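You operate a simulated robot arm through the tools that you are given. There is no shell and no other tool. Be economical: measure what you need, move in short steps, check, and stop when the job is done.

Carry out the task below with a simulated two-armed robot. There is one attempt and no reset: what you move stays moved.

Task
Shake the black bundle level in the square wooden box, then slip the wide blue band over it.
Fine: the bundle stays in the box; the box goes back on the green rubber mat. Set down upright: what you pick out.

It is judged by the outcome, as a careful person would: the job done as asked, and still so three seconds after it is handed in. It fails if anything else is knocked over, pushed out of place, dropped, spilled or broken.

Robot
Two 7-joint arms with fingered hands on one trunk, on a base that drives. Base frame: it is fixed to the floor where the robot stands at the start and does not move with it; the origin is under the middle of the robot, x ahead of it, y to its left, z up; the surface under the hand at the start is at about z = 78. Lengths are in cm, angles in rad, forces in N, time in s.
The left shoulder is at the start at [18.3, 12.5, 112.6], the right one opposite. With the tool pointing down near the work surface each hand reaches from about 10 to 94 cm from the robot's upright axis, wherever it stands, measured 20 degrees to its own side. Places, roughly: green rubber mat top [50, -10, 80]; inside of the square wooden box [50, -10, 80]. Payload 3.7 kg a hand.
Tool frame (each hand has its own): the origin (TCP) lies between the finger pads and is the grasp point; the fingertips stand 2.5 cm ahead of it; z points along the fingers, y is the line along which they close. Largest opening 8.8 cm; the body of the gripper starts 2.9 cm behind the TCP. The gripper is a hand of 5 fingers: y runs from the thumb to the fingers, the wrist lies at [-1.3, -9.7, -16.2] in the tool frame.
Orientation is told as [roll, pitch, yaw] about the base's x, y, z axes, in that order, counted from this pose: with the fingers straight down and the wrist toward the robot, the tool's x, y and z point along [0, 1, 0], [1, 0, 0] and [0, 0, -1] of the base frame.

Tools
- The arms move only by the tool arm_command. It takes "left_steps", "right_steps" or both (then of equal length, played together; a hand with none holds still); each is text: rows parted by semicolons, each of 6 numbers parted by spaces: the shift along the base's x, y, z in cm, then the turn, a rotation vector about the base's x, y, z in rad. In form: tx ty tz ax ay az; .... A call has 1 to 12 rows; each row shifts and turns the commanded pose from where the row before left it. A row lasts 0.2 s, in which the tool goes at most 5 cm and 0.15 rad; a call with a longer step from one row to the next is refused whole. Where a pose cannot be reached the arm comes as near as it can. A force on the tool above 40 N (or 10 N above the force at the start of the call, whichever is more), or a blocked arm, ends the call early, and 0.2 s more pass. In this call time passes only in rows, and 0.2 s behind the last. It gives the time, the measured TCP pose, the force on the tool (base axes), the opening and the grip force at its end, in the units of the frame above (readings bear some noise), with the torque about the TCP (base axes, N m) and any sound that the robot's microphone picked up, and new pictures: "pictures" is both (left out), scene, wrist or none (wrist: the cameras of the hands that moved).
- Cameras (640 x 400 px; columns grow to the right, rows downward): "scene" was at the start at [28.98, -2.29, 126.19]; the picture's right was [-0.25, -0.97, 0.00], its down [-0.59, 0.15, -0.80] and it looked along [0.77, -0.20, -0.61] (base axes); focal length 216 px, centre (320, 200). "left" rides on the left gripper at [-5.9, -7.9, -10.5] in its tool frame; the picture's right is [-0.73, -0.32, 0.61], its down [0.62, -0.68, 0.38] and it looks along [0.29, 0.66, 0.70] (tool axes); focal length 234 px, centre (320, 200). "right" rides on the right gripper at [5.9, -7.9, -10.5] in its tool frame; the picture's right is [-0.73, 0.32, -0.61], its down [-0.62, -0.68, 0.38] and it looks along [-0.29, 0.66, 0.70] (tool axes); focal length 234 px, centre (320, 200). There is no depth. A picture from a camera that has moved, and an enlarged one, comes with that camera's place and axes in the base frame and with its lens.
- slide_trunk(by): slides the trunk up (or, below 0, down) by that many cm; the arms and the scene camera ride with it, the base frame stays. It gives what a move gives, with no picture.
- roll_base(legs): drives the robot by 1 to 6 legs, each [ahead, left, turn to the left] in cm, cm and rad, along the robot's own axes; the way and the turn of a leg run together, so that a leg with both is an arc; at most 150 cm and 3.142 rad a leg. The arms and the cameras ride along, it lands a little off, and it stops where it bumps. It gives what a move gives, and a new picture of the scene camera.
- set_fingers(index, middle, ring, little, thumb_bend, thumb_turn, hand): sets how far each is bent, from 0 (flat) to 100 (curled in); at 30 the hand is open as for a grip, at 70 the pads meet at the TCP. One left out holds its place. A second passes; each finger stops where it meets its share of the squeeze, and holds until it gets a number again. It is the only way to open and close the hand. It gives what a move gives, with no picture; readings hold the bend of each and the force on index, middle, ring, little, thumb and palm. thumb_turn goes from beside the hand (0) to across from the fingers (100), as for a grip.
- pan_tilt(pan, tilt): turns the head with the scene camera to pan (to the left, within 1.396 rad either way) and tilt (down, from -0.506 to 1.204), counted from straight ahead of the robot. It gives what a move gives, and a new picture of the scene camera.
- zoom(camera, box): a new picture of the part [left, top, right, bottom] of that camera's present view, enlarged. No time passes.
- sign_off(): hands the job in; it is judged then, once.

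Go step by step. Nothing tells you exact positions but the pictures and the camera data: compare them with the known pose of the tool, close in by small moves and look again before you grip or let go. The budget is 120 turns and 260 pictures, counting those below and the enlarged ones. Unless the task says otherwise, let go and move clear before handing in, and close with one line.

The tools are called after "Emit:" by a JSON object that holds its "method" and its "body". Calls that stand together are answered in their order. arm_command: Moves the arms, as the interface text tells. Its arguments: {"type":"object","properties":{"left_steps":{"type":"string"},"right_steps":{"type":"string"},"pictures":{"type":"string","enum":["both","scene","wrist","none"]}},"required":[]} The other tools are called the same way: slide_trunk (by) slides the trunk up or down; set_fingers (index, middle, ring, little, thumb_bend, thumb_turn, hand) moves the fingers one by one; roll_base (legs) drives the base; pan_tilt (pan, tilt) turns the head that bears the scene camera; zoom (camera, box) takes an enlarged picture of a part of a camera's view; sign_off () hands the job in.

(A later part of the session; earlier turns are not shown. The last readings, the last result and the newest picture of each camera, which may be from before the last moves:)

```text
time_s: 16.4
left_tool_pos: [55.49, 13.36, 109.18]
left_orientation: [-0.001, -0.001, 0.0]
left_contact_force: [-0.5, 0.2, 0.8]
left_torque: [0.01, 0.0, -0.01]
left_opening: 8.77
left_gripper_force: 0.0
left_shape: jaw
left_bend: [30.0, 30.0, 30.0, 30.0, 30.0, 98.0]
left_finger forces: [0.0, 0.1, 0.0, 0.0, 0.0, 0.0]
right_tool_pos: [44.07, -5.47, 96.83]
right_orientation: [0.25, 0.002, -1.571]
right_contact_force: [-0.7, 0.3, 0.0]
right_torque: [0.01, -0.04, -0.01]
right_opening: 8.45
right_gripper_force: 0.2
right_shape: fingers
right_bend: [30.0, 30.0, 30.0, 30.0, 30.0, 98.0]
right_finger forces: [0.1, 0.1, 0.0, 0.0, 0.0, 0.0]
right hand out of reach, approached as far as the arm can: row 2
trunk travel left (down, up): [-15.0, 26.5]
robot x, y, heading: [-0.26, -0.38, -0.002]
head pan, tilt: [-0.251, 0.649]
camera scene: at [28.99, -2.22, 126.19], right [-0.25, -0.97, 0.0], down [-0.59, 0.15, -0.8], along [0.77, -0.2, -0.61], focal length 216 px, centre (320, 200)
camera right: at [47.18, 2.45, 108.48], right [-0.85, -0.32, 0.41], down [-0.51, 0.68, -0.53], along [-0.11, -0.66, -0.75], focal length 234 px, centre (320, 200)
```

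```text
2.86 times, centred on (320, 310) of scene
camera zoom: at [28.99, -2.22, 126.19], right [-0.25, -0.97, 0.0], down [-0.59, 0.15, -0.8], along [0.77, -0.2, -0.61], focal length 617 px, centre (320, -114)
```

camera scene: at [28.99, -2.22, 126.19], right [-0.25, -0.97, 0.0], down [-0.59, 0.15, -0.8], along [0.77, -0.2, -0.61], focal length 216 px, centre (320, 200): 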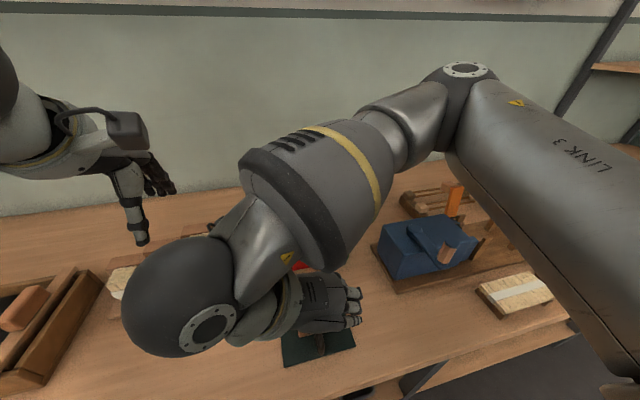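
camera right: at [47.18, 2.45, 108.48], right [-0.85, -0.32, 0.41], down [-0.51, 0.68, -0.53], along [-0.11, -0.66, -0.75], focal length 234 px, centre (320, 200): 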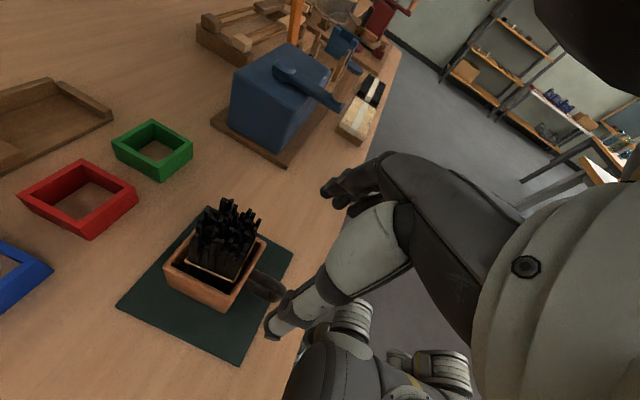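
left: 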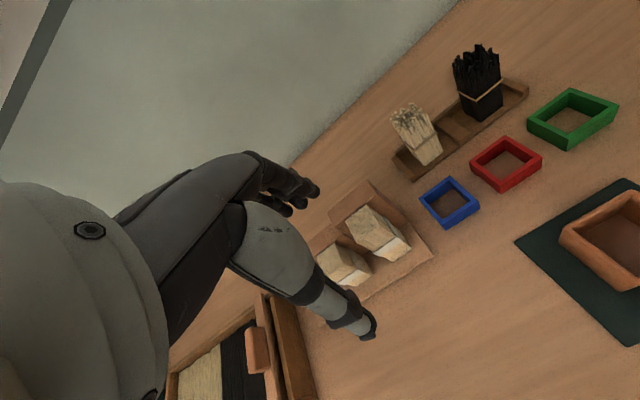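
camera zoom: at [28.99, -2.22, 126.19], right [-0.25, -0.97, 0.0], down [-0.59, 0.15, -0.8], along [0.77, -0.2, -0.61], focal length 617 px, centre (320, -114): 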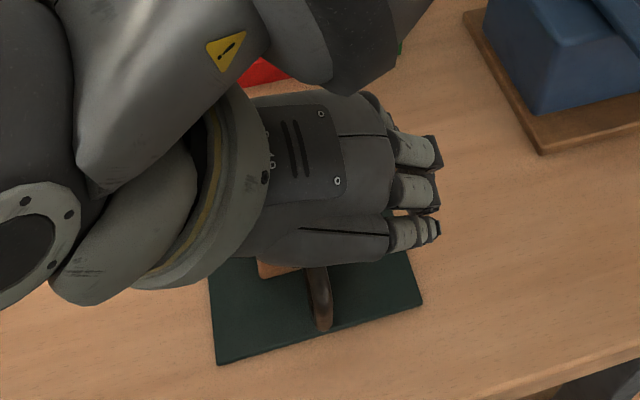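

Emit:
{"method": "zoom", "body": {"camera": "right", "box": [150, 190, 350, 350]}}

```text
2.50 times, centred on (250, 270) of right
camera zoom: at [47.18, 2.45, 108.48], right [-0.85, -0.32, 0.41], down [-0.51, 0.68, -0.53], along [-0.11, -0.66, -0.75], focal length 585 px, centre (495, 25)
```

zoom: 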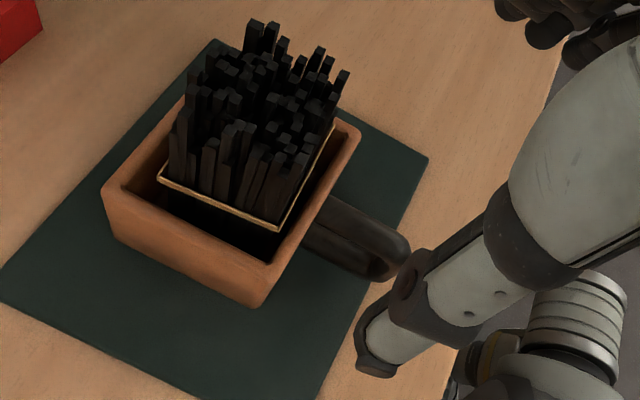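

Hand is nearly above the handle (bar centred y≈-6.2). Lowering in stages.

Emit:
{"method": "arm_command", "body": {"right_steps": "-0.9 -0.7 -2 0 0 0;0 0 -3 0 0 0;0 0 -3 0 0 0", "pictures": "wrist"}}

Emit:
{"method": "zoom", "body": {"camera": "scene", "box": [250, 240, 390, 380]}}

```text
time_s: 17.2
left_tool_pos: [55.47, 13.27, 109.12]
left_orientation: [0.0, 0.001, 0.001]
left_contact_force: [0.4, -0.3, 0.3]
left_torque: [0.0, 0.01, -0.01]
left_opening: 8.78
left_gripper_force: 0.0
left_shape: jaw
left_bend: [30.0, 30.0, 30.0, 30.0, 30.0, 98.0]
left_finger forces: [0.0, 0.0, 0.1, 0.1, 0.0, 0.1]
right_tool_pos: [43.22, -6.18, 88.56]
right_orientation: [0.25, 0.0, -1.571]
right_contact_force: [-0.2, -0.7, 0.3]
right_torque: [-0.02, -0.02, 0.0]
right_opening: 8.44
right_gripper_force: 0.1
right_shape: fingers
right_bend: [30.0, 30.0, 30.0, 30.0, 30.0, 98.0]
right_finger forces: [0.0, 0.0, 0.1, 0.0, 0.1, 0.1]
trunk travel left (down, up): [-15.0, 26.5]
robot x, y, heading: [-0.05, 0.14, -0.001]
head pan, tilt: [-0.251, 0.649]
camera right: at [46.36, 1.66, 100.3], right [-0.85, -0.32, 0.41], down [-0.51, 0.68, -0.53], along [-0.11, -0.66, -0.75], focal length 234 px, centre (320, 200)
```

right: 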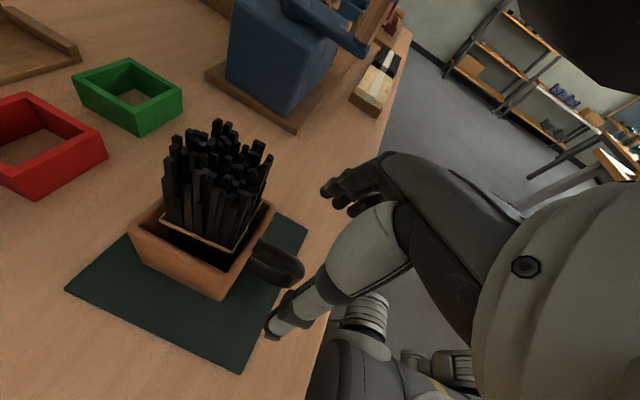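

```text
2.86 times, centred on (320, 310) of scene
camera zoom: at [29.02, -2.29, 126.18], right [-0.25, -0.97, 0.0], down [-0.59, 0.15, -0.8], along [0.77, -0.2, -0.61], focal length 617 px, centre (320, -114)
```

zoom: 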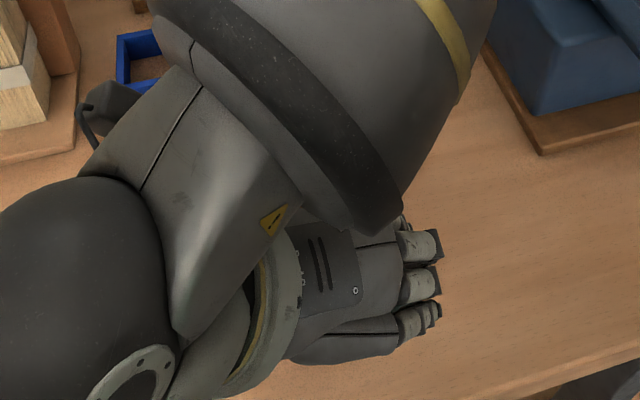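

Emit:
{"method": "zoom", "body": {"camera": "left", "box": [0, 0, 640, 400]}}

Emit:
{"method": "zoom", "body": {"camera": "scene", "box": [0, 0, 640, 400]}}

```text
1.00 times, centred on (320, 200) of left (not enlarged: the box is as wide or as high as the picture)
camera zoom: at [47.7, 7.38, 119.61], right [-0.32, -0.73, -0.61], down [-0.68, 0.62, -0.38], along [0.66, 0.29, -0.7], focal length 234 px, centre (320, 200)
```

zoom: 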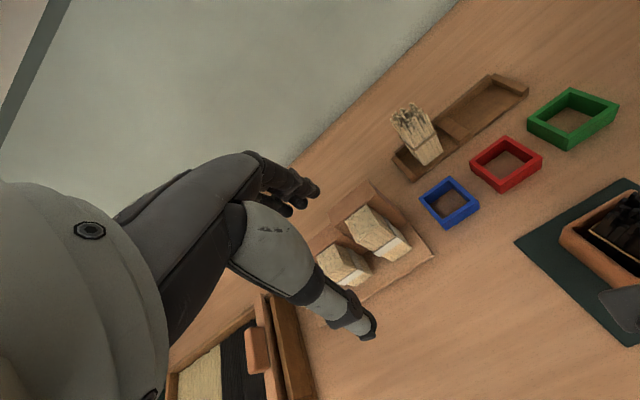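

```text
1.00 times, centred on (320, 200) of scene (not enlarged: the box is as wide or as high as the picture)
camera zoom: at [29.02, -2.29, 126.18], right [-0.25, -0.97, 0.0], down [-0.59, 0.15, -0.8], along [0.77, -0.2, -0.61], focal length 216 px, centre (320, 200)
```

zoom: 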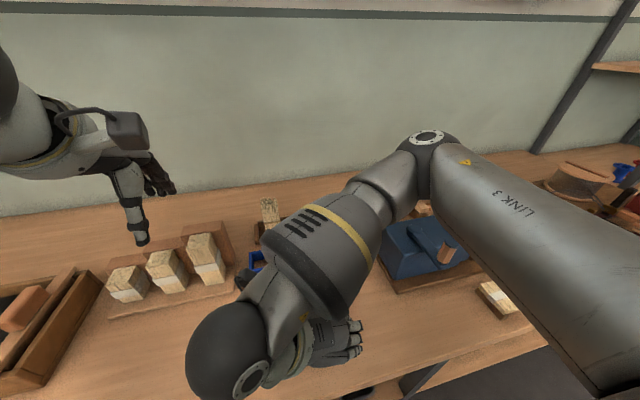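

The right forearm passes over the box, so going lower risks brushing the bundle. I'll raise the trunk so the forearm slopes more steeply, then lower the hand again.

Emit:
{"method": "slide_trunk", "body": {"by": 20}}

Emit:
{"method": "arm_command", "body": {"right_steps": "0 0 -4 0 0 0;0 0 -4.5 0 0 0;0 0 -4.5 0 0 0"}}

```text
time_s: 19.4
left_tool_pos: [55.44, 13.23, 129.11]
left_orientation: [0.001, 0.0, 0.0]
left_contact_force: [0.6, 0.2, -0.5]
left_torque: [0.01, -0.02, -0.03]
left_opening: 8.76
left_gripper_force: 0.0
left_shape: jaw
left_bend: [30.0, 30.0, 30.0, 30.0, 30.0, 98.0]
left_finger forces: [0.1, 0.0, 0.1, 0.0, 0.1, 0.0]
right_tool_pos: [43.29, -6.23, 108.69]
right_orientation: [0.247, -0.001, -1.57]
right_contact_force: [0.7, 0.6, 0.1]
right_torque: [-0.02, -0.01, 0.03]
right_opening: 8.45
right_gripper_force: 0.0
right_shape: fingers
right_bend: [30.0, 30.0, 30.0, 30.0, 30.0, 98.0]
right_finger forces: [0.0, 0.1, 0.1, 0.0, 0.0, 0.1]
trunk travel left (down, up): [-35.0, 6.5]
robot x, y, heading: [-0.13, -0.02, 0.001]
head pan, tilt: [-0.251, 0.649]
```

```text
time_s: 20.2
left_tool_pos: [55.53, 13.28, 129.1]
left_orientation: [0.0, 0.0, 0.0]
left_contact_force: [0.6, -0.5, 0.5]
left_torque: [0.03, 0.02, -0.02]
left_opening: 8.77
left_gripper_force: 0.1
left_shape: jaw
left_bend: [30.0, 30.0, 30.0, 30.0, 30.0, 98.0]
left_finger forces: [0.0, 0.1, 0.0, 0.0, 0.0, 0.1]
right_tool_pos: [43.5, -6.14, 95.74]
right_orientation: [0.252, 0.0, -1.57]
right_contact_force: [-0.6, 0.0, -0.5]
right_torque: [-0.05, 0.02, -0.01]
right_opening: 8.44
right_gripper_force: 0.0
right_shape: fingers
right_bend: [30.0, 30.0, 30.0, 30.0, 30.0, 98.0]
right_finger forces: [0.0, 0.1, 0.0, 0.1, 0.0, 0.0]
trunk travel left (down, up): [-35.0, 6.5]
robot x, y, heading: [0.06, 0.22, 0.004]
head pan, tilt: [-0.251, 0.649]
camera scene: at [12.69, -2.28, 147.34], right [-0.25, -0.97, 0.0], down [-0.59, 0.15, -0.8], along [0.77, -0.2, -0.61], focal length 216 px, centre (320, 200)
camera right: at [46.56, 1.68, 107.35], right [-0.85, -0.32, 0.41], down [-0.51, 0.68, -0.53], along [-0.11, -0.66, -0.75], focal length 234 px, centre (320, 200)
```

scene: 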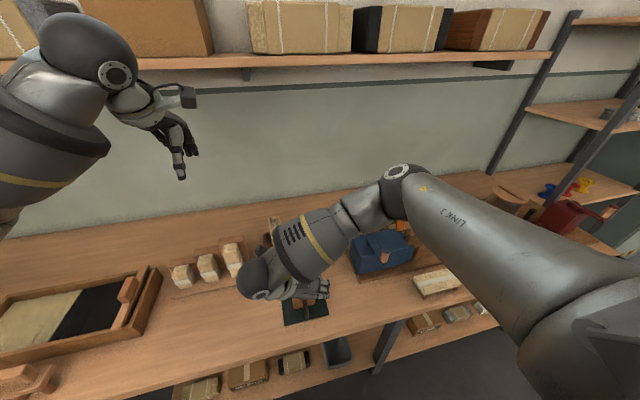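
right: 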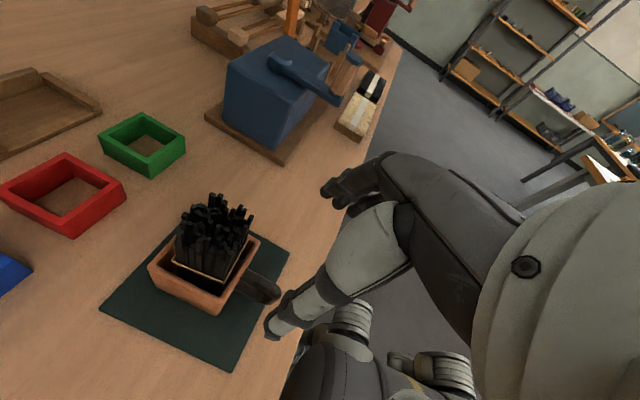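

Now the forearm is higher. Continuing down with checks.

Emit:
{"method": "arm_command", "body": {"right_steps": "-0.2 0 -3 0 0 0;0 0 -3 0 0 0;0 0 -2.5 0 0 0"}}

Emit:
{"method": "zoom", "body": {"camera": "right", "box": [130, 150, 370, 350]}}

Emit:
{"method": "zoom", "body": {"camera": "scene", "box": [220, 180, 420, 350]}}

```text
time_s: 21.0
left_tool_pos: [55.38, 13.35, 129.28]
left_orientation: [-0.001, 0.001, -0.001]
left_contact_force: [-0.5, 0.2, 0.4]
left_torque: [0.0, 0.01, 0.01]
left_opening: 8.76
left_gripper_force: 0.1
left_shape: jaw
left_bend: [30.0, 30.0, 30.0, 30.0, 30.0, 98.0]
left_finger forces: [0.1, 0.1, 0.0, 0.1, 0.1, 0.0]
right_tool_pos: [43.08, -6.22, 87.17]
right_orientation: [0.249, 0.001, -1.571]
right_contact_force: [-0.6, 0.3, 0.5]
right_torque: [-0.01, 0.0, 0.04]
right_opening: 8.45
right_gripper_force: 0.0
right_shape: fingers
right_bend: [30.0, 30.0, 30.0, 30.0, 30.0, 98.0]
right_finger forces: [0.1, 0.0, 0.1, 0.0, 0.1, 0.0]
trunk travel left (down, up): [-35.0, 6.5]
robot x, y, heading: [0.09, -0.34, 0.003]
head pan, tilt: [-0.251, 0.649]
camera scene: at [12.67, -2.28, 147.34], right [-0.25, -0.97, 0.0], down [-0.59, 0.15, -0.8], along [0.77, -0.2, -0.61], focal length 216 px, centre (320, 200)
camera right: at [46.26, 1.7, 98.81], right [-0.85, -0.32, 0.41], down [-0.51, 0.68, -0.53], along [-0.11, -0.66, -0.75], focal length 234 px, centre (320, 200)
```

scene: 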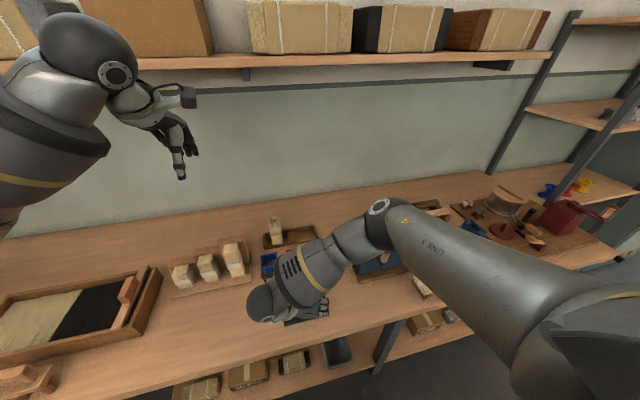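
right: 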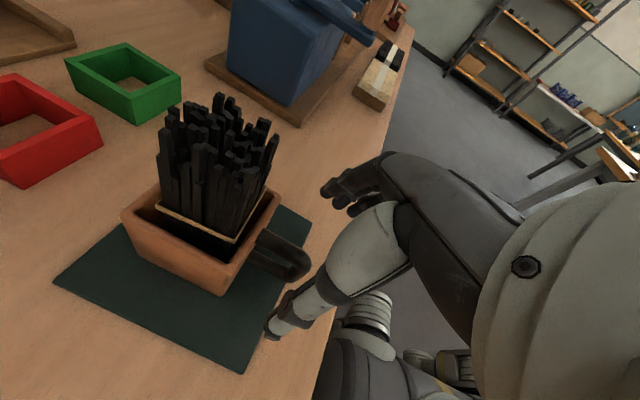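

```text
2.00 times, centred on (250, 250) of right
camera zoom: at [46.26, 1.7, 98.81], right [-0.85, -0.32, 0.41], down [-0.51, 0.68, -0.53], along [-0.11, -0.66, -0.75], focal length 468 px, centre (460, 100)
```

zoom: 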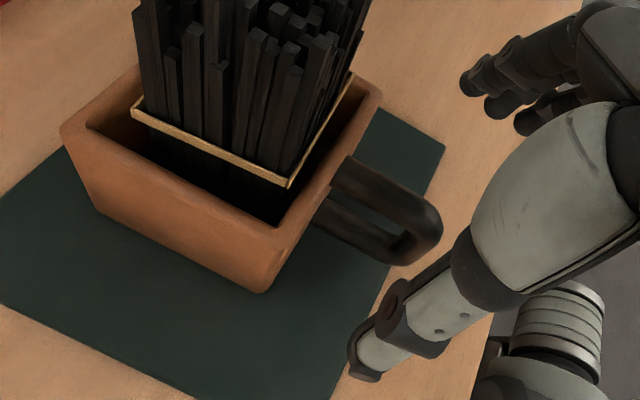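

```text
2.35 times, centred on (320, 265) of scene
camera zoom: at [12.67, -2.28, 147.34], right [-0.25, -0.97, 0.0], down [-0.59, 0.15, -0.8], along [0.77, -0.2, -0.61], focal length 508 px, centre (320, 47)
```

zoom: 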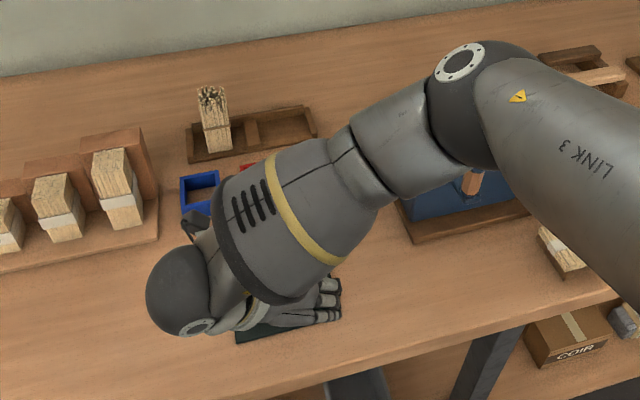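

Geometry is clear: thumb and fingers straddle the handle, forearm passes to the robot side of the bundle. Final lowering to z≈82.8.

Emit:
{"method": "arm_command", "body": {"right_steps": "0 0 -2 0 0 0;0 0 -1.5 0 0 0;0 0 -0.9 0 0 0", "pictures": "wrist"}}

Emit:
{"method": "zoom", "body": {"camera": "right", "box": [130, 150, 370, 350]}}

```text
time_s: 21.8
left_tool_pos: [55.51, 13.32, 129.17]
left_orientation: [0.001, 0.0, -0.002]
left_contact_force: [0.0, -0.4, -0.2]
left_torque: [0.01, -0.01, 0.02]
left_opening: 8.79
left_gripper_force: 0.0
left_shape: jaw
left_bend: [30.0, 30.0, 30.0, 30.0, 30.0, 98.0]
left_finger forces: [0.0, 0.0, 0.0, 0.0, 0.0, 0.0]
right_tool_pos: [43.1, -6.15, 82.75]
right_orientation: [0.248, 0.001, -1.569]
right_contact_force: [0.5, 0.1, -0.7]
right_torque: [-0.01, 0.02, -0.02]
right_opening: 8.44
right_gripper_force: 0.1
right_shape: fingers
right_bend: [30.0, 30.0, 30.0, 30.0, 30.0, 98.0]
right_finger forces: [0.1, 0.0, 0.0, 0.0, 0.1, 0.0]
trunk travel left (down, up): [-35.0, 6.5]
robot x, y, heading: [0.09, 0.1, 0.001]
head pan, tilt: [-0.251, 0.649]
camera right: at [46.19, 1.69, 94.44], right [-0.85, -0.32, 0.41], down [-0.51, 0.68, -0.53], along [-0.11, -0.66, -0.75], focal length 234 px, centre (320, 200)
```

right: 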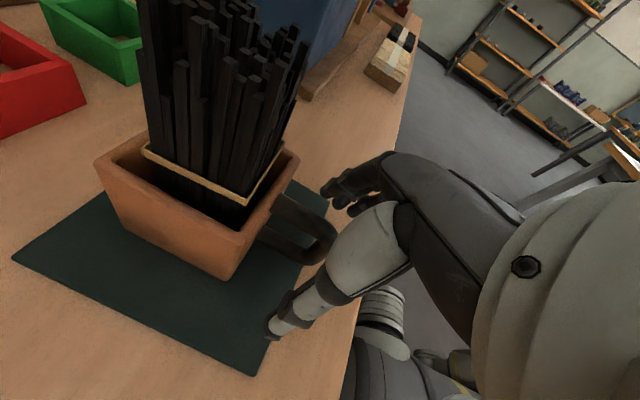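

```text
2.00 times, centred on (250, 250) of right
camera zoom: at [46.19, 1.69, 94.44], right [-0.85, -0.32, 0.41], down [-0.51, 0.68, -0.53], along [-0.11, -0.66, -0.75], focal length 468 px, centre (460, 100)
```

zoom: 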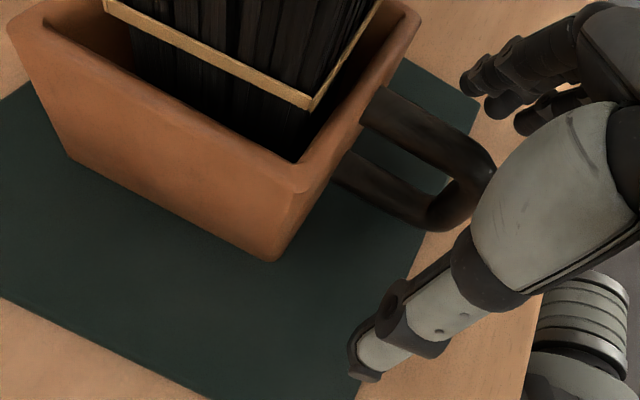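

Index sits at x≈44.2, so there's room to move 1 cm toward the box for a fuller grip on the handle. Then close.

Emit:
{"method": "arm_command", "body": {"right_steps": "0.5 0 0 0 0 0;0.5 0 0 0 0 0", "pictures": "none"}}

Emit:
{"method": "set_fingers", "body": {"hand": "right", "index": 72, "middle": 72, "ring": 72, "little": 72, "thumb_bend": 72}}

Emit:
{"method": "zoom", "body": {"camera": "right", "box": [90, 100, 410, 350]}}

```text
time_s: 22.4
left_tool_pos: [55.51, 13.28, 129.26]
left_orientation: [0.0, 0.0, 0.0]
left_contact_force: [0.5, -0.3, -0.1]
left_torque: [-0.03, 0.0, 0.03]
left_opening: 8.8
left_gripper_force: 0.0
left_shape: jaw
left_bend: [30.0, 30.0, 30.0, 30.0, 30.0, 98.0]
left_finger forces: [0.0, 0.0, 0.0, 0.0, 0.0, 0.0]
right_tool_pos: [44.2, -6.24, 82.8]
right_orientation: [0.249, 0.0, -1.569]
right_contact_force: [0.7, 0.3, -0.1]
right_torque: [-0.03, 0.02, 0.01]
right_opening: 8.46
right_gripper_force: 0.1
right_shape: fingers
right_bend: [30.0, 30.0, 30.0, 30.0, 30.0, 98.0]
right_finger forces: [0.1, 0.1, 0.0, 0.0, 0.0, 0.0]
trunk travel left (down, up): [-35.0, 6.5]
robot x, y, heading: [0.06, 0.13, -0.002]
head pan, tilt: [-0.251, 0.649]
```

```text
time_s: 23.4
left_tool_pos: [55.49, 13.38, 129.15]
left_orientation: [0.0, 0.0, -0.001]
left_contact_force: [-0.1, -0.3, -0.2]
left_torque: [0.0, 0.03, 0.0]
left_opening: 8.77
left_gripper_force: 0.2
left_shape: jaw
left_bend: [30.0, 30.0, 30.0, 30.0, 30.0, 98.0]
left_finger forces: [0.0, 0.0, 0.0, 0.0, 0.0, 0.0]
right_tool_pos: [44.15, -6.17, 82.73]
right_orientation: [0.25, 0.0, -1.573]
right_contact_force: [1.6, -0.3, -0.5]
right_torque: [-0.03, -0.03, 0.03]
right_opening: 0.0
right_gripper_force: 1.5
right_shape: fingers
right_bend: [72.0, 71.0, 72.0, 72.0, 71.0, 100.0]
right_finger forces: [0.1, 1.4, 0.8, 0.1, 1.7, 0.0]
trunk travel left (down, up): [-35.0, 6.5]
robot x, y, heading: [0.21, -0.55, 0.001]
head pan, tilt: [-0.251, 0.649]
```

```text
1.60 times, centred on (250, 225) of right
camera zoom: at [47.2, 1.68, 94.47], right [-0.85, -0.32, 0.41], down [-0.51, 0.68, -0.53], along [-0.11, -0.66, -0.75], focal length 375 px, centre (432, 160)
```

zoom: 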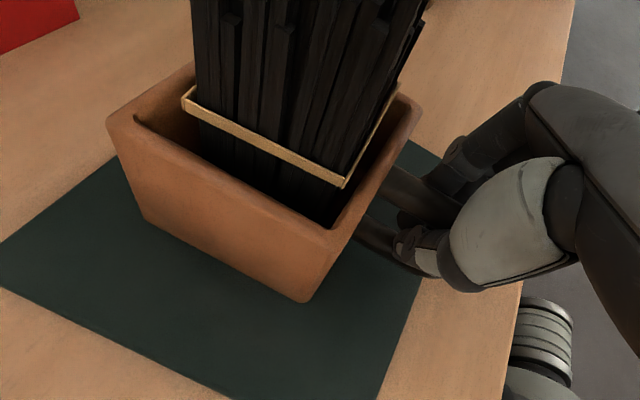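

The fingers met through the loop beneath the upper bar (bar centre z≈84). I'll try a wrap: open the thumb, curl the fingers up around the bar toward the palm, and see the forces.

Emit:
{"method": "set_fingers", "body": {"hand": "right", "thumb_bend": 35}}

Emit:
{"method": "set_fingers", "body": {"hand": "right", "index": 100, "middle": 100, "ring": 100, "little": 100}}

Emit:
{"method": "zoom", "body": {"camera": "right", "box": [190, 150, 390, 290]}}

```text
time_s: 24.4
left_tool_pos: [55.51, 13.27, 129.24]
left_orientation: [0.0, 0.0, 0.0]
left_contact_force: [0.9, -0.8, -0.6]
left_torque: [0.02, 0.0, -0.02]
left_opening: 8.79
left_gripper_force: 0.0
left_shape: jaw
left_bend: [30.0, 30.0, 30.0, 30.0, 30.0, 98.0]
left_finger forces: [0.0, 0.0, 0.1, 0.0, 0.0, 0.0]
right_tool_pos: [44.19, -6.17, 82.87]
right_orientation: [0.249, 0.0, -1.57]
right_contact_force: [0.3, -0.5, 0.1]
right_torque: [0.02, -0.03, 0.02]
right_opening: 3.2
right_gripper_force: 0.4
right_shape: fingers
right_bend: [72.0, 72.0, 72.0, 72.0, 35.0, 98.0]
right_finger forces: [0.1, 0.6, 0.2, 0.0, 0.1, 0.1]
trunk travel left (down, up): [-35.0, 6.5]
robot x, y, heading: [0.29, -0.21, -0.003]
head pan, tilt: [-0.251, 0.649]
```

```text
time_s: 25.4
left_tool_pos: [55.57, 13.29, 129.04]
left_orientation: [-0.001, -0.001, 0.001]
left_contact_force: [0.1, -0.4, 0.2]
left_torque: [0.01, 0.02, -0.03]
left_opening: 8.75
left_gripper_force: 0.0
left_shape: jaw
left_bend: [30.0, 30.0, 30.0, 30.0, 30.0, 98.0]
left_finger forces: [0.1, 0.1, 0.1, 0.0, 0.1, 0.1]
right_tool_pos: [44.11, -6.21, 82.78]
right_orientation: [0.249, 0.0, -1.572]
right_contact_force: [-0.6, 1.0, 0.9]
right_torque: [-0.05, 0.03, 0.03]
right_opening: 5.1
right_gripper_force: 0.0
right_shape: fingers
right_bend: [100.0, 100.0, 100.0, 100.0, 34.0, 98.0]
right_finger forces: [0.1, 0.0, 0.0, 0.0, 0.9, 0.0]
trunk travel left (down, up): [-35.0, 6.5]
robot x, y, heading: [0.01, 0.32, -0.004]
head pan, tilt: [-0.251, 0.649]
```

```text
2.86 times, centred on (290, 220) of right
camera zoom: at [47.19, 1.7, 94.48], right [-0.85, -0.32, 0.41], down [-0.51, 0.68, -0.53], along [-0.11, -0.66, -0.75], focal length 669 px, centre (406, 143)
```

zoom: 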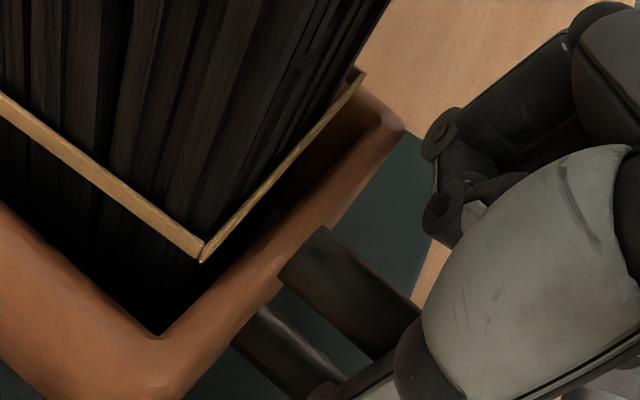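

The curled fingers don't hold the bar, so I'll use a pinch instead: open, raise to bar height (z≈84), and close.

Emit:
{"method": "set_fingers", "body": {"hand": "right", "index": 30, "middle": 30, "ring": 30, "little": 30, "thumb_bend": 30}}

Emit:
{"method": "arm_command", "body": {"right_steps": "0 0 0.7 0 0 0;0 0 0.5 0 0 0", "pictures": "wrist"}}

Emit:
{"method": "zoom", "body": {"camera": "right", "box": [90, 100, 410, 350]}}

```text
time_s: 26.4
left_tool_pos: [55.48, 13.26, 129.17]
left_orientation: [0.0, -0.001, 0.001]
left_contact_force: [-0.3, -0.5, -1.0]
left_torque: [0.02, 0.02, 0.03]
left_opening: 8.75
left_gripper_force: 0.0
left_shape: jaw
left_bend: [30.0, 30.0, 30.0, 30.0, 30.0, 98.0]
left_finger forces: [0.0, 0.0, 0.1, 0.0, 0.0, 0.1]
right_tool_pos: [44.14, -6.22, 82.78]
right_orientation: [0.249, 0.001, -1.569]
right_contact_force: [0.2, -0.1, -0.8]
right_torque: [-0.01, 0.04, -0.02]
right_opening: 8.48
right_gripper_force: 0.1
right_shape: fingers
right_bend: [30.0, 30.0, 30.0, 30.0, 30.0, 98.0]
right_finger forces: [0.0, 0.0, 0.0, 0.0, 0.0, 0.1]
trunk travel left (down, up): [-35.0, 6.5]
robot x, y, heading: [0.15, -0.03, 0.004]
head pan, tilt: [-0.251, 0.649]
```

```text
time_s: 27.0
left_tool_pos: [55.46, 13.35, 129.2]
left_orientation: [-0.001, -0.002, 0.0]
left_contact_force: [0.4, -0.6, -0.4]
left_torque: [0.0, 0.01, -0.02]
left_opening: 8.78
left_gripper_force: 0.0
left_shape: jaw
left_bend: [30.0, 30.0, 30.0, 30.0, 30.0, 98.0]
left_finger forces: [0.1, 0.0, 0.0, 0.1, 0.0, 0.1]
right_tool_pos: [44.11, -6.36, 84.11]
right_orientation: [0.249, 0.0, -1.57]
right_contact_force: [-0.6, -0.1, -0.1]
right_torque: [-0.02, 0.0, 0.01]
right_opening: 8.46
right_gripper_force: 0.0
right_shape: fingers
right_bend: [30.0, 30.0, 30.0, 30.0, 30.0, 98.0]
right_finger forces: [0.1, 0.0, 0.0, 0.0, 0.0, 0.1]
trunk travel left (down, up): [-35.0, 6.5]
robot x, y, heading: [0.35, -0.15, -0.002]
head pan, tilt: [-0.251, 0.649]
camera right: at [47.18, 1.66, 95.7], right [-0.85, -0.32, 0.41], down [-0.51, 0.68, -0.53], along [-0.11, -0.66, -0.75], focal length 234 px, centre (320, 200)
```

right: 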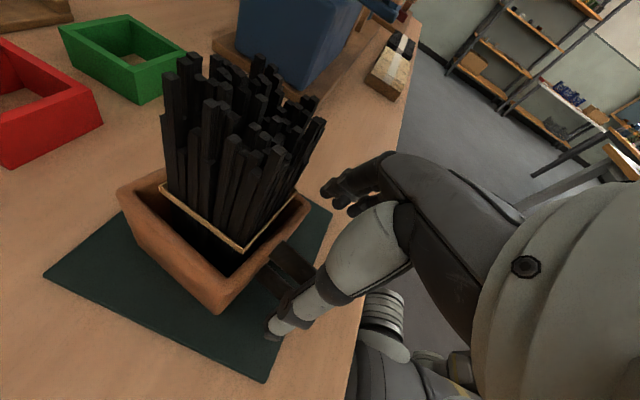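

```text
1.60 times, centred on (250, 225) of right
camera zoom: at [47.18, 1.66, 95.7], right [-0.85, -0.32, 0.41], down [-0.51, 0.68, -0.53], along [-0.11, -0.66, -0.75], focal length 375 px, centre (432, 160)
```

zoom: 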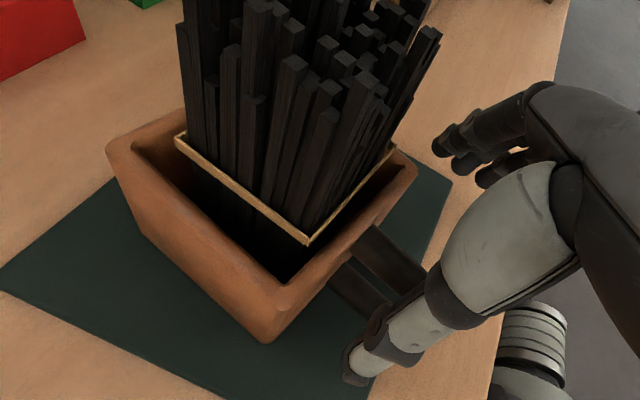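

The box seems to have been nudged left about 2 cm and turned slightly. I'll lift the open hand straight up to look before gripping.

Emit:
{"method": "arm_command", "body": {"right_steps": "0 0 3 0 0 0;0 0 4 0 0 0;0 0 4 0 0 0", "pictures": "none"}}

Emit:
{"method": "zoom", "body": {"camera": "right", "box": [90, 150, 410, 370]}}

Emit:
{"method": "zoom", "body": {"camera": "scene", "box": [230, 230, 350, 350]}}

```text
time_s: 27.8
left_tool_pos: [55.41, 13.24, 129.23]
left_orientation: [0.001, 0.001, -0.001]
left_contact_force: [0.4, -0.7, 0.0]
left_torque: [-0.02, -0.02, -0.01]
left_opening: 8.74
left_gripper_force: 0.0
left_shape: jaw
left_bend: [30.0, 30.0, 30.0, 30.0, 30.0, 98.0]
left_finger forces: [0.1, 0.0, 0.0, 0.1, 0.0, 0.0]
right_tool_pos: [44.13, -6.24, 95.22]
right_orientation: [0.251, 0.0, -1.571]
right_contact_force: [0.0, -0.6, 0.3]
right_torque: [0.01, 0.02, 0.0]
right_opening: 8.44
right_gripper_force: 0.1
right_shape: fingers
right_bend: [30.0, 30.0, 30.0, 30.0, 30.0, 98.0]
right_finger forces: [0.1, 0.0, 0.0, 0.1, 0.0, 0.1]
trunk travel left (down, up): [-35.0, 6.5]
robot x, y, heading: [0.35, -0.12, -0.002]
head pan, tilt: [-0.251, 0.649]
```

```text
1.82 times, centred on (250, 260) of right
camera zoom: at [47.11, 1.71, 106.76], right [-0.85, -0.32, 0.41], down [-0.51, 0.68, -0.53], along [-0.11, -0.66, -0.75], focal length 426 px, centre (447, 91)
```

zoom: 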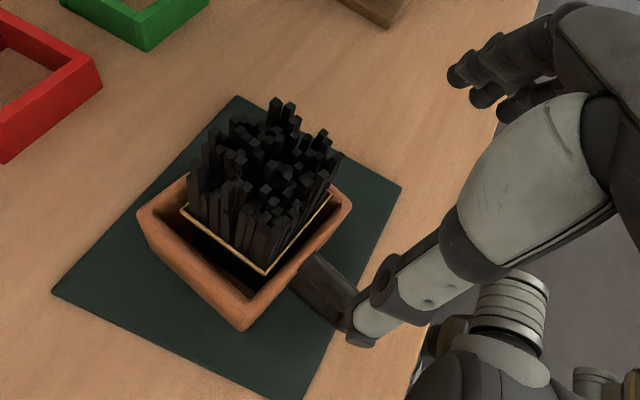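

```text
3.33 times, centred on (290, 290) of scene
camera zoom: at [12.62, -2.3, 147.35], right [-0.25, -0.97, 0.0], down [-0.59, 0.15, -0.8], along [0.77, -0.2, -0.61], focal length 720 px, centre (420, -100)
```

zoom: 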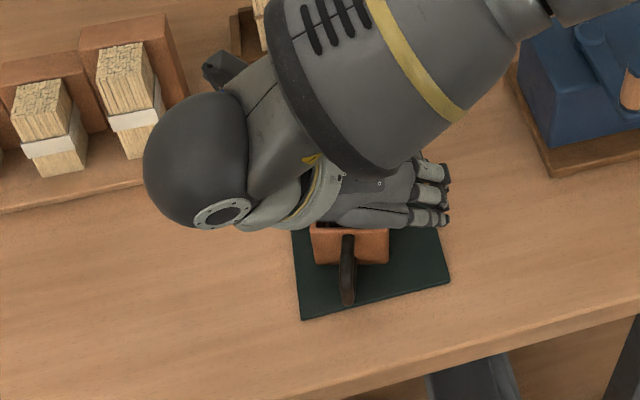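

The box turned about 0.28 rad clockwise (handle now runs toward [-0.96, 0.28]) but still stands on the mat. I'll match the hand's yaw and recentre on the handle.

Emit:
{"method": "arm_command", "body": {"right_steps": "-0.1 1.3 0 0 0 -0.14;-0.1 1.3 0 0 0 -0.14;0 0 -4 0 0 0;0 0 -3 0 0 0", "pictures": "none"}}

Emit:
{"method": "zoom", "body": {"camera": "right", "box": [90, 100, 410, 350]}}

Emit:
{"method": "zoom", "body": {"camera": "scene", "box": [230, 230, 350, 350]}}

```text
time_s: 28.8
left_tool_pos: [55.57, 13.39, 129.19]
left_orientation: [-0.001, 0.001, 0.002]
left_contact_force: [-0.9, 0.6, 0.2]
left_torque: [0.02, 0.02, -0.03]
left_opening: 8.79
left_gripper_force: 0.1
left_shape: jaw
left_bend: [30.0, 30.0, 30.0, 30.0, 30.0, 98.0]
left_finger forces: [0.1, 0.0, 0.1, 0.1, 0.1, 0.0]
right_tool_pos: [43.8, -3.4, 88.09]
right_orientation: [0.25, 0.0, -1.85]
right_contact_force: [-0.1, 0.6, 0.0]
right_torque: [-0.01, -0.05, 0.03]
right_opening: 8.47
right_gripper_force: 0.1
right_shape: fingers
right_bend: [30.0, 30.0, 30.0, 30.0, 30.0, 98.0]
right_finger forces: [0.0, 0.0, 0.0, 0.0, 0.0, 0.0]
trunk travel left (down, up): [-35.0, 6.5]
robot x, y, heading: [-0.15, 0.02, -0.0]
head pan, tilt: [-0.251, 0.649]
```

```text
1.60 times, centred on (250, 225) of right
camera zoom: at [49.02, 3.23, 99.66], right [-0.91, -0.07, 0.41], down [-0.3, 0.8, -0.53], along [-0.29, -0.6, -0.75], focal length 375 px, centre (432, 160)
```

zoom: 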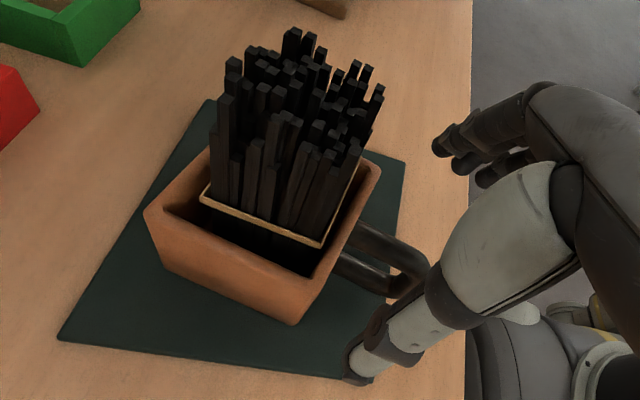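

```text
3.33 times, centred on (290, 290) of scene
camera zoom: at [12.65, -2.26, 147.35], right [-0.25, -0.97, 0.0], down [-0.59, 0.15, -0.8], along [0.77, -0.2, -0.61], focal length 720 px, centre (420, -100)
```

zoom: 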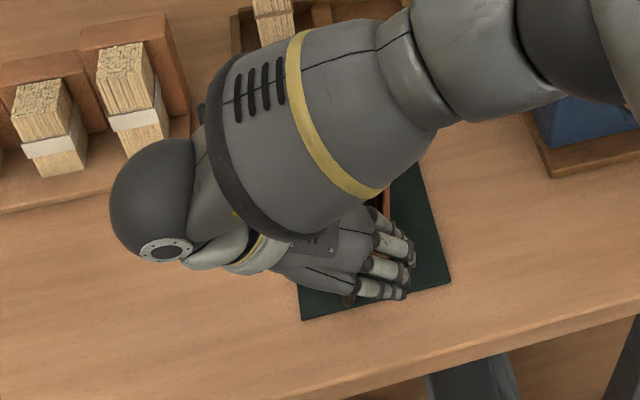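

Emit:
{"method": "arm_command", "body": {"right_steps": "0.1 -0.2 -2 0 0 0;0 0 -1.5 0 0 0;0 0 -0.7 0 0 0", "pictures": "none"}}

Emit:
{"method": "zoom", "body": {"camera": "right", "box": [140, 130, 380, 310]}}

```text
time_s: 29.6
left_tool_pos: [55.5, 13.23, 129.07]
left_orientation: [0.002, 0.0, 0.0]
left_contact_force: [-1.0, 1.1, 0.3]
left_torque: [0.04, 0.01, 0.03]
left_opening: 8.76
left_gripper_force: 0.1
left_shape: jaw
left_bend: [30.0, 30.0, 30.0, 30.0, 30.0, 98.0]
left_finger forces: [0.0, 0.1, 0.0, 0.1, 0.1, 0.0]
right_tool_pos: [44.08, -3.84, 83.73]
right_orientation: [0.249, -0.001, -1.85]
right_contact_force: [0.6, -0.7, -0.3]
right_torque: [-0.04, 0.04, 0.0]
right_opening: 8.47
right_gripper_force: 0.1
right_shape: fingers
right_bend: [30.0, 30.0, 30.0, 30.0, 30.0, 98.0]
right_finger forces: [0.0, 0.1, 0.1, 0.0, 0.1, 0.0]
trunk travel left (down, up): [-35.0, 6.5]
robot x, y, heading: [0.17, 0.17, -0.002]
head pan, tilt: [-0.251, 0.649]
```

```text
2.22 times, centred on (260, 220) of right
camera zoom: at [49.12, 2.95, 95.52], right [-0.91, -0.08, 0.41], down [-0.3, 0.8, -0.53], along [-0.29, -0.6, -0.75], focal length 520 px, centre (453, 156)
```

zoom: 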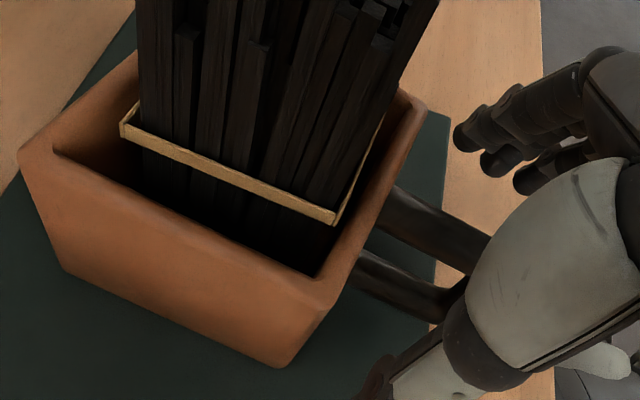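

The TCP lies on the upper bar. Closing the pinch.

Emit:
{"method": "set_fingers", "body": {"hand": "right", "index": 75, "middle": 75, "ring": 75, "little": 60, "thumb_bend": 75}}

Emit:
{"method": "zoom", "body": {"camera": "right", "box": [140, 130, 380, 310]}}

```text
time_s: 30.6
left_tool_pos: [55.49, 13.3, 129.18]
left_orientation: [0.001, -0.001, 0.0]
left_contact_force: [1.0, -0.1, 0.8]
left_torque: [0.03, -0.02, 0.0]
left_opening: 8.8
left_gripper_force: 0.2
left_shape: jaw
left_bend: [30.0, 30.0, 30.0, 30.0, 30.0, 98.0]
left_finger forces: [0.0, 0.0, 0.0, 0.0, 0.0, 0.1]
right_tool_pos: [44.0, -3.74, 83.94]
right_orientation: [0.249, -0.002, -1.851]
right_contact_force: [-0.6, 0.7, -1.4]
right_torque: [-0.07, 0.0, 0.0]
right_opening: 0.0
right_gripper_force: 2.6
right_shape: fingers
right_bend: [74.0, 74.0, 74.0, 60.0, 71.0, 100.0]
right_finger forces: [0.0, 1.8, 1.9, 0.0, 1.8, 0.0]
trunk travel left (down, up): [-35.0, 6.5]
robot x, y, heading: [-0.08, 0.04, 0.001]
head pan, tilt: [-0.251, 0.649]
```

```text
2.22 times, centred on (260, 220) of right
camera zoom: at [49.13, 2.95, 95.52], right [-0.91, -0.08, 0.41], down [-0.3, 0.8, -0.53], along [-0.29, -0.6, -0.75], focal length 520 px, centre (453, 156)
```

zoom: 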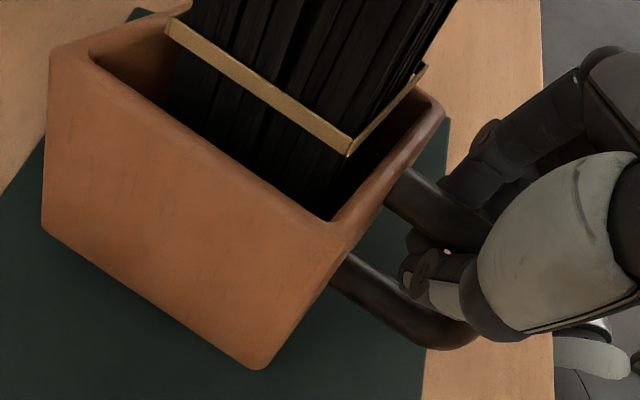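

The fingers again closed beneath the bar and lifted it a little, so the bar sits higher than estimated. Opening, raising ~1.3 cm and re-checking.

Emit:
{"method": "set_fingers", "body": {"hand": "right", "index": 30, "middle": 30, "ring": 30, "little": 30, "thumb_bend": 30}}

Emit:
{"method": "arm_command", "body": {"right_steps": "0 0 0.7 0 0 0;0 0 0.6 0 0 0", "pictures": "none"}}

Emit:
{"method": "zoom", "body": {"camera": "right", "box": [140, 130, 380, 310]}}

```text
time_s: 31.6
left_tool_pos: [55.47, 13.34, 129.18]
left_orientation: [0.002, -0.001, -0.001]
left_contact_force: [0.3, 0.0, 0.4]
left_torque: [-0.02, 0.01, 0.0]
left_opening: 8.78
left_gripper_force: 0.0
left_shape: jaw
left_bend: [30.0, 30.0, 30.0, 30.0, 30.0, 98.0]
left_finger forces: [0.0, 0.0, 0.1, 0.0, 0.0, 0.1]
right_tool_pos: [44.04, -3.73, 83.88]
right_orientation: [0.25, -0.001, -1.85]
right_contact_force: [0.2, 0.9, 1.6]
right_torque: [0.0, 0.0, 0.04]
right_opening: 8.44
right_gripper_force: 0.0
right_shape: fingers
right_bend: [30.0, 30.0, 30.0, 30.0, 30.0, 98.0]
right_finger forces: [0.1, 0.0, 0.0, 0.0, 0.0, 0.0]
trunk travel left (down, up): [-35.0, 6.5]
robot x, y, heading: [-0.05, 0.03, 0.005]
head pan, tilt: [-0.251, 0.649]
```

```text
time_s: 32.2
left_tool_pos: [55.54, 13.28, 129.15]
left_orientation: [0.001, 0.0, 0.0]
left_contact_force: [0.7, 0.1, 0.2]
left_torque: [-0.01, 0.01, 0.01]
left_opening: 8.78
left_gripper_force: 0.1
left_shape: jaw
left_bend: [30.0, 30.0, 30.0, 30.0, 30.0, 98.0]
left_finger forces: [0.0, 0.0, 0.1, 0.0, 0.1, 0.0]
right_tool_pos: [43.8, -3.86, 85.22]
right_orientation: [0.249, -0.001, -1.852]
right_contact_force: [-0.6, 0.4, 0.2]
right_torque: [-0.03, 0.0, 0.04]
right_opening: 8.43
right_gripper_force: 0.0
right_shape: fingers
right_bend: [30.0, 30.0, 30.0, 30.0, 30.0, 98.0]
right_finger forces: [0.0, 0.1, 0.0, 0.0, 0.1, 0.0]
trunk travel left (down, up): [-35.0, 6.5]
robot x, y, heading: [0.02, 0.0, -0.001]
head pan, tilt: [-0.251, 0.649]
```

```text
2.22 times, centred on (260, 220) of right
camera zoom: at [49.09, 2.93, 96.85], right [-0.91, -0.07, 0.41], down [-0.3, 0.8, -0.53], along [-0.29, -0.6, -0.75], focal length 520 px, centre (453, 156)
```

zoom: 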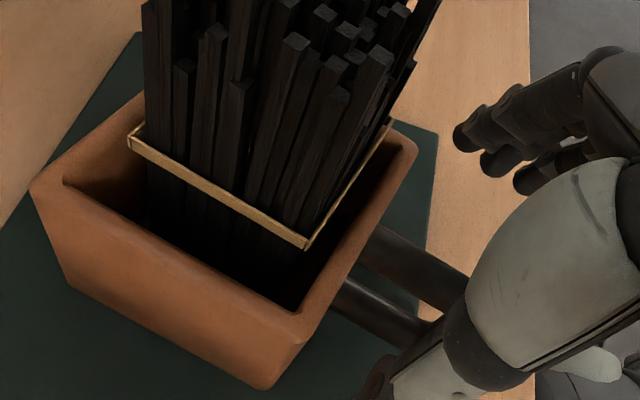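

Pads evidently meet ~2 cm ahead of the TCP when closed, so the present height (TCP z≈85.4) suits the bar at z≈83.4. Small lateral correction, then close.

Emit:
{"method": "arm_command", "body": {"right_steps": "0.2 0.4 0.2 0 0 -0.08", "pictures": "none"}}

Emit:
{"method": "set_fingers", "body": {"hand": "right", "index": 55, "middle": 55, "ring": 55, "little": 55, "thumb_bend": 55}}

Emit:
{"method": "zoom", "body": {"camera": "right", "box": [140, 130, 380, 310]}}

```text
time_s: 32.6
left_tool_pos: [55.6, 13.2, 129.23]
left_orientation: [-0.001, 0.0, 0.0]
left_contact_force: [-0.1, -0.3, -0.8]
left_torque: [0.0, -0.03, 0.01]
left_opening: 8.78
left_gripper_force: 0.0
left_shape: jaw
left_bend: [30.0, 30.0, 30.0, 30.0, 30.0, 98.0]
left_finger forces: [0.0, 0.0, 0.0, 0.1, 0.0, 0.0]
right_tool_pos: [44.16, -3.36, 85.39]
right_orientation: [0.25, 0.001, -1.931]
right_contact_force: [0.1, 0.3, 0.8]
right_torque: [-0.02, 0.01, -0.03]
right_opening: 8.45
right_gripper_force: 0.0
right_shape: fingers
right_bend: [30.0, 30.0, 30.0, 30.0, 30.0, 98.0]
right_finger forces: [0.0, 0.0, 0.0, 0.0, 0.1, 0.0]
trunk travel left (down, up): [-35.0, 6.5]
robot x, y, heading: [0.17, 0.01, 0.003]
head pan, tilt: [-0.251, 0.649]
```

```text
time_s: 33.6
left_tool_pos: [55.61, 13.25, 129.18]
left_orientation: [-0.001, 0.0, -0.001]
left_contact_force: [0.5, 0.4, 0.7]
left_torque: [-0.01, 0.02, 0.0]
left_opening: 8.78
left_gripper_force: 0.0
left_shape: jaw
left_bend: [30.0, 30.0, 30.0, 30.0, 30.0, 98.0]
left_finger forces: [0.1, 0.0, 0.0, 0.0, 0.0, 0.1]
right_tool_pos: [44.21, -3.46, 85.32]
right_orientation: [0.249, 0.0, -1.93]
right_contact_force: [-0.5, -0.8, 0.4]
right_torque: [-0.03, 0.02, 0.01]
right_opening: 3.09
right_gripper_force: 0.1
right_shape: fingers
right_bend: [55.0, 55.0, 55.0, 55.0, 55.0, 100.0]
right_finger forces: [0.1, 0.0, 0.1, 0.0, 0.0, 0.0]
trunk travel left (down, up): [-35.0, 6.5]
robot x, y, heading: [0.02, -0.23, -0.004]
head pan, tilt: [-0.251, 0.649]
```

```text
2.22 times, centred on (260, 220) of right
camera zoom: at [49.82, 2.89, 97.05], right [-0.91, 0.0, 0.41], down [-0.24, 0.82, -0.53], along [-0.33, -0.58, -0.75], focal length 520 px, centre (453, 156)
```

zoom: 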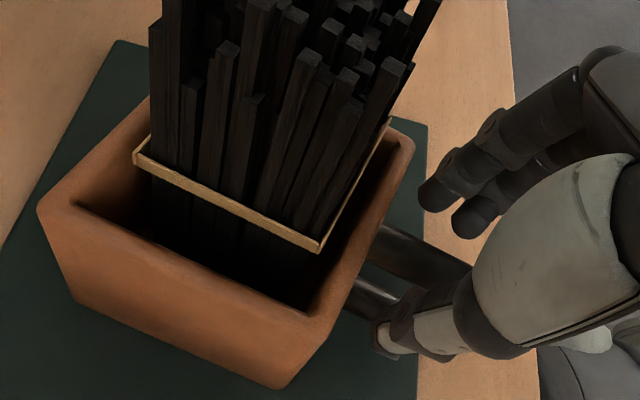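

Thumb and fingers bracket the bar well. Closing fully.

Emit:
{"method": "set_fingers", "body": {"hand": "right", "index": 75, "middle": 75, "ring": 75, "little": 75, "thumb_bend": 75}}

Emit:
{"method": "zoom", "body": {"camera": "right", "box": [140, 130, 380, 310]}}

```text
time_s: 34.6
left_tool_pos: [55.4, 13.39, 129.2]
left_orientation: [0.001, -0.001, 0.0]
left_contact_force: [0.5, -0.8, 0.1]
left_torque: [-0.02, -0.03, 0.03]
left_opening: 8.77
left_gripper_force: 0.2
left_shape: jaw
left_bend: [30.0, 30.0, 30.0, 30.0, 30.0, 98.0]
left_finger forces: [0.0, 0.0, 0.0, 0.0, 0.1, 0.0]
right_tool_pos: [44.12, -3.45, 85.46]
right_orientation: [0.25, 0.001, -1.929]
right_contact_force: [0.9, 0.6, -0.4]
right_torque: [0.0, -0.06, 0.07]
right_opening: 0.43
right_gripper_force: 10.9
right_shape: fingers
right_bend: [74.0, 73.0, 74.0, 75.0, 65.0, 100.0]
right_finger forces: [4.8, 3.3, 3.6, 0.1, 10.4, 0.1]
trunk travel left (down, up): [-35.0, 6.5]
robot x, y, heading: [0.24, 0.19, -0.002]
head pan, tilt: [-0.251, 0.649]
```

```text
2.22 times, centred on (260, 220) of right
camera zoom: at [49.83, 2.9, 97.04], right [-0.91, 0.0, 0.41], down [-0.24, 0.82, -0.53], along [-0.33, -0.58, -0.75], focal length 520 px, centre (453, 156)
```

zoom: 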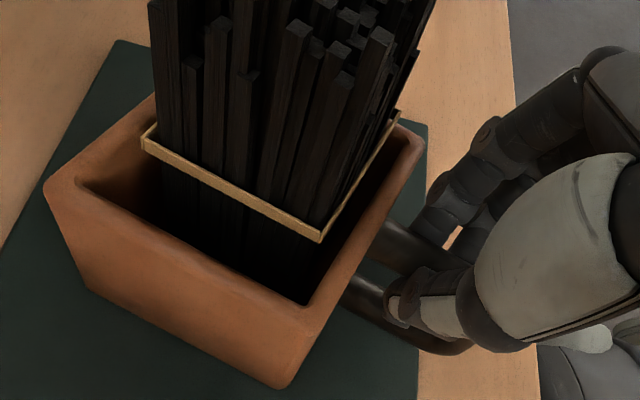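

All three fingers and thumb now press the bar. Tightening a bit more.

Emit:
{"method": "set_fingers", "body": {"hand": "right", "index": 85, "middle": 85, "ring": 85, "thumb_bend": 85}}

Emit:
{"method": "arm_command", "body": {"right_steps": "0 0 0.4 0 0 0;0 0 0.4 0 0 0", "pictures": "none"}}

Emit:
{"method": "zoom", "body": {"camera": "right", "box": [50, 70, 410, 370]}}

```text
time_s: 35.6
left_tool_pos: [55.6, 13.2, 129.34]
left_orientation: [0.002, 0.001, 0.0]
left_contact_force: [0.2, 0.0, -0.6]
left_torque: [0.01, 0.01, 0.0]
left_opening: 8.79
left_gripper_force: 0.1
left_shape: jaw
left_bend: [30.0, 30.0, 30.0, 30.0, 30.0, 98.0]
left_finger forces: [0.1, 0.0, 0.1, 0.1, 0.0, 0.0]
right_tool_pos: [44.14, -3.41, 85.37]
right_orientation: [0.25, 0.0, -1.93]
right_contact_force: [0.6, 0.6, -1.6]
right_torque: [0.06, 0.0, 0.07]
right_opening: 0.05
right_gripper_force: 22.2
right_shape: fingers
right_bend: [82.0, 82.0, 85.0, 75.0, 73.0, 98.0]
right_finger forces: [12.3, 10.0, 1.8, 0.0, 20.6, 0.0]
trunk travel left (down, up): [-35.0, 6.5]
robot x, y, heading: [0.03, -0.0, -0.001]
head pan, tilt: [-0.251, 0.649]
```

```text
time_s: 36.2
left_tool_pos: [55.46, 13.33, 129.17]
left_orientation: [0.001, 0.0, -0.001]
left_contact_force: [0.2, -0.4, -0.3]
left_torque: [-0.03, 0.02, 0.0]
left_opening: 8.77
left_gripper_force: 0.1
left_shape: jaw
left_bend: [30.0, 30.0, 30.0, 30.0, 30.0, 98.0]
left_finger forces: [0.0, 0.0, 0.0, 0.1, 0.0, 0.0]
right_tool_pos: [44.13, -3.49, 86.13]
right_orientation: [0.249, 0.0, -1.93]
right_contact_force: [0.1, 0.8, -2.8]
right_torque: [0.1, 0.09, 0.05]
right_opening: 0.07
right_gripper_force: 23.5
right_shape: fingers
right_bend: [82.0, 83.0, 86.0, 75.0, 73.0, 98.0]
right_finger forces: [13.7, 9.8, 2.4, 0.1, 21.9, 0.0]
trunk travel left (down, up): [-35.0, 6.5]
robot x, y, heading: [0.36, 0.19, -0.001]
head pan, tilt: [-0.251, 0.649]
```

```text
1.33 times, centred on (230, 220) of right
camera zoom: at [49.86, 2.9, 97.84], right [-0.91, 0.0, 0.41], down [-0.24, 0.82, -0.53], along [-0.33, -0.58, -0.75], focal length 312 px, centre (440, 173)
```

zoom: 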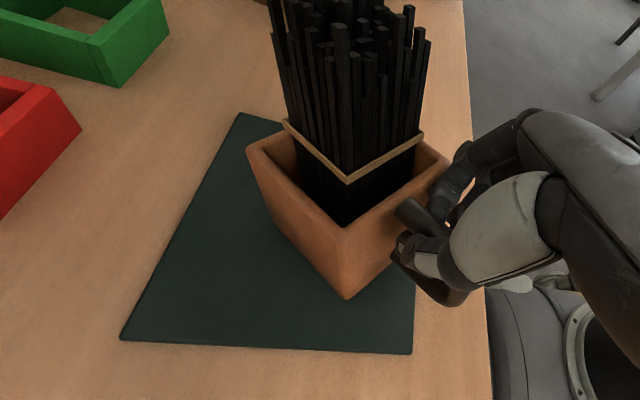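

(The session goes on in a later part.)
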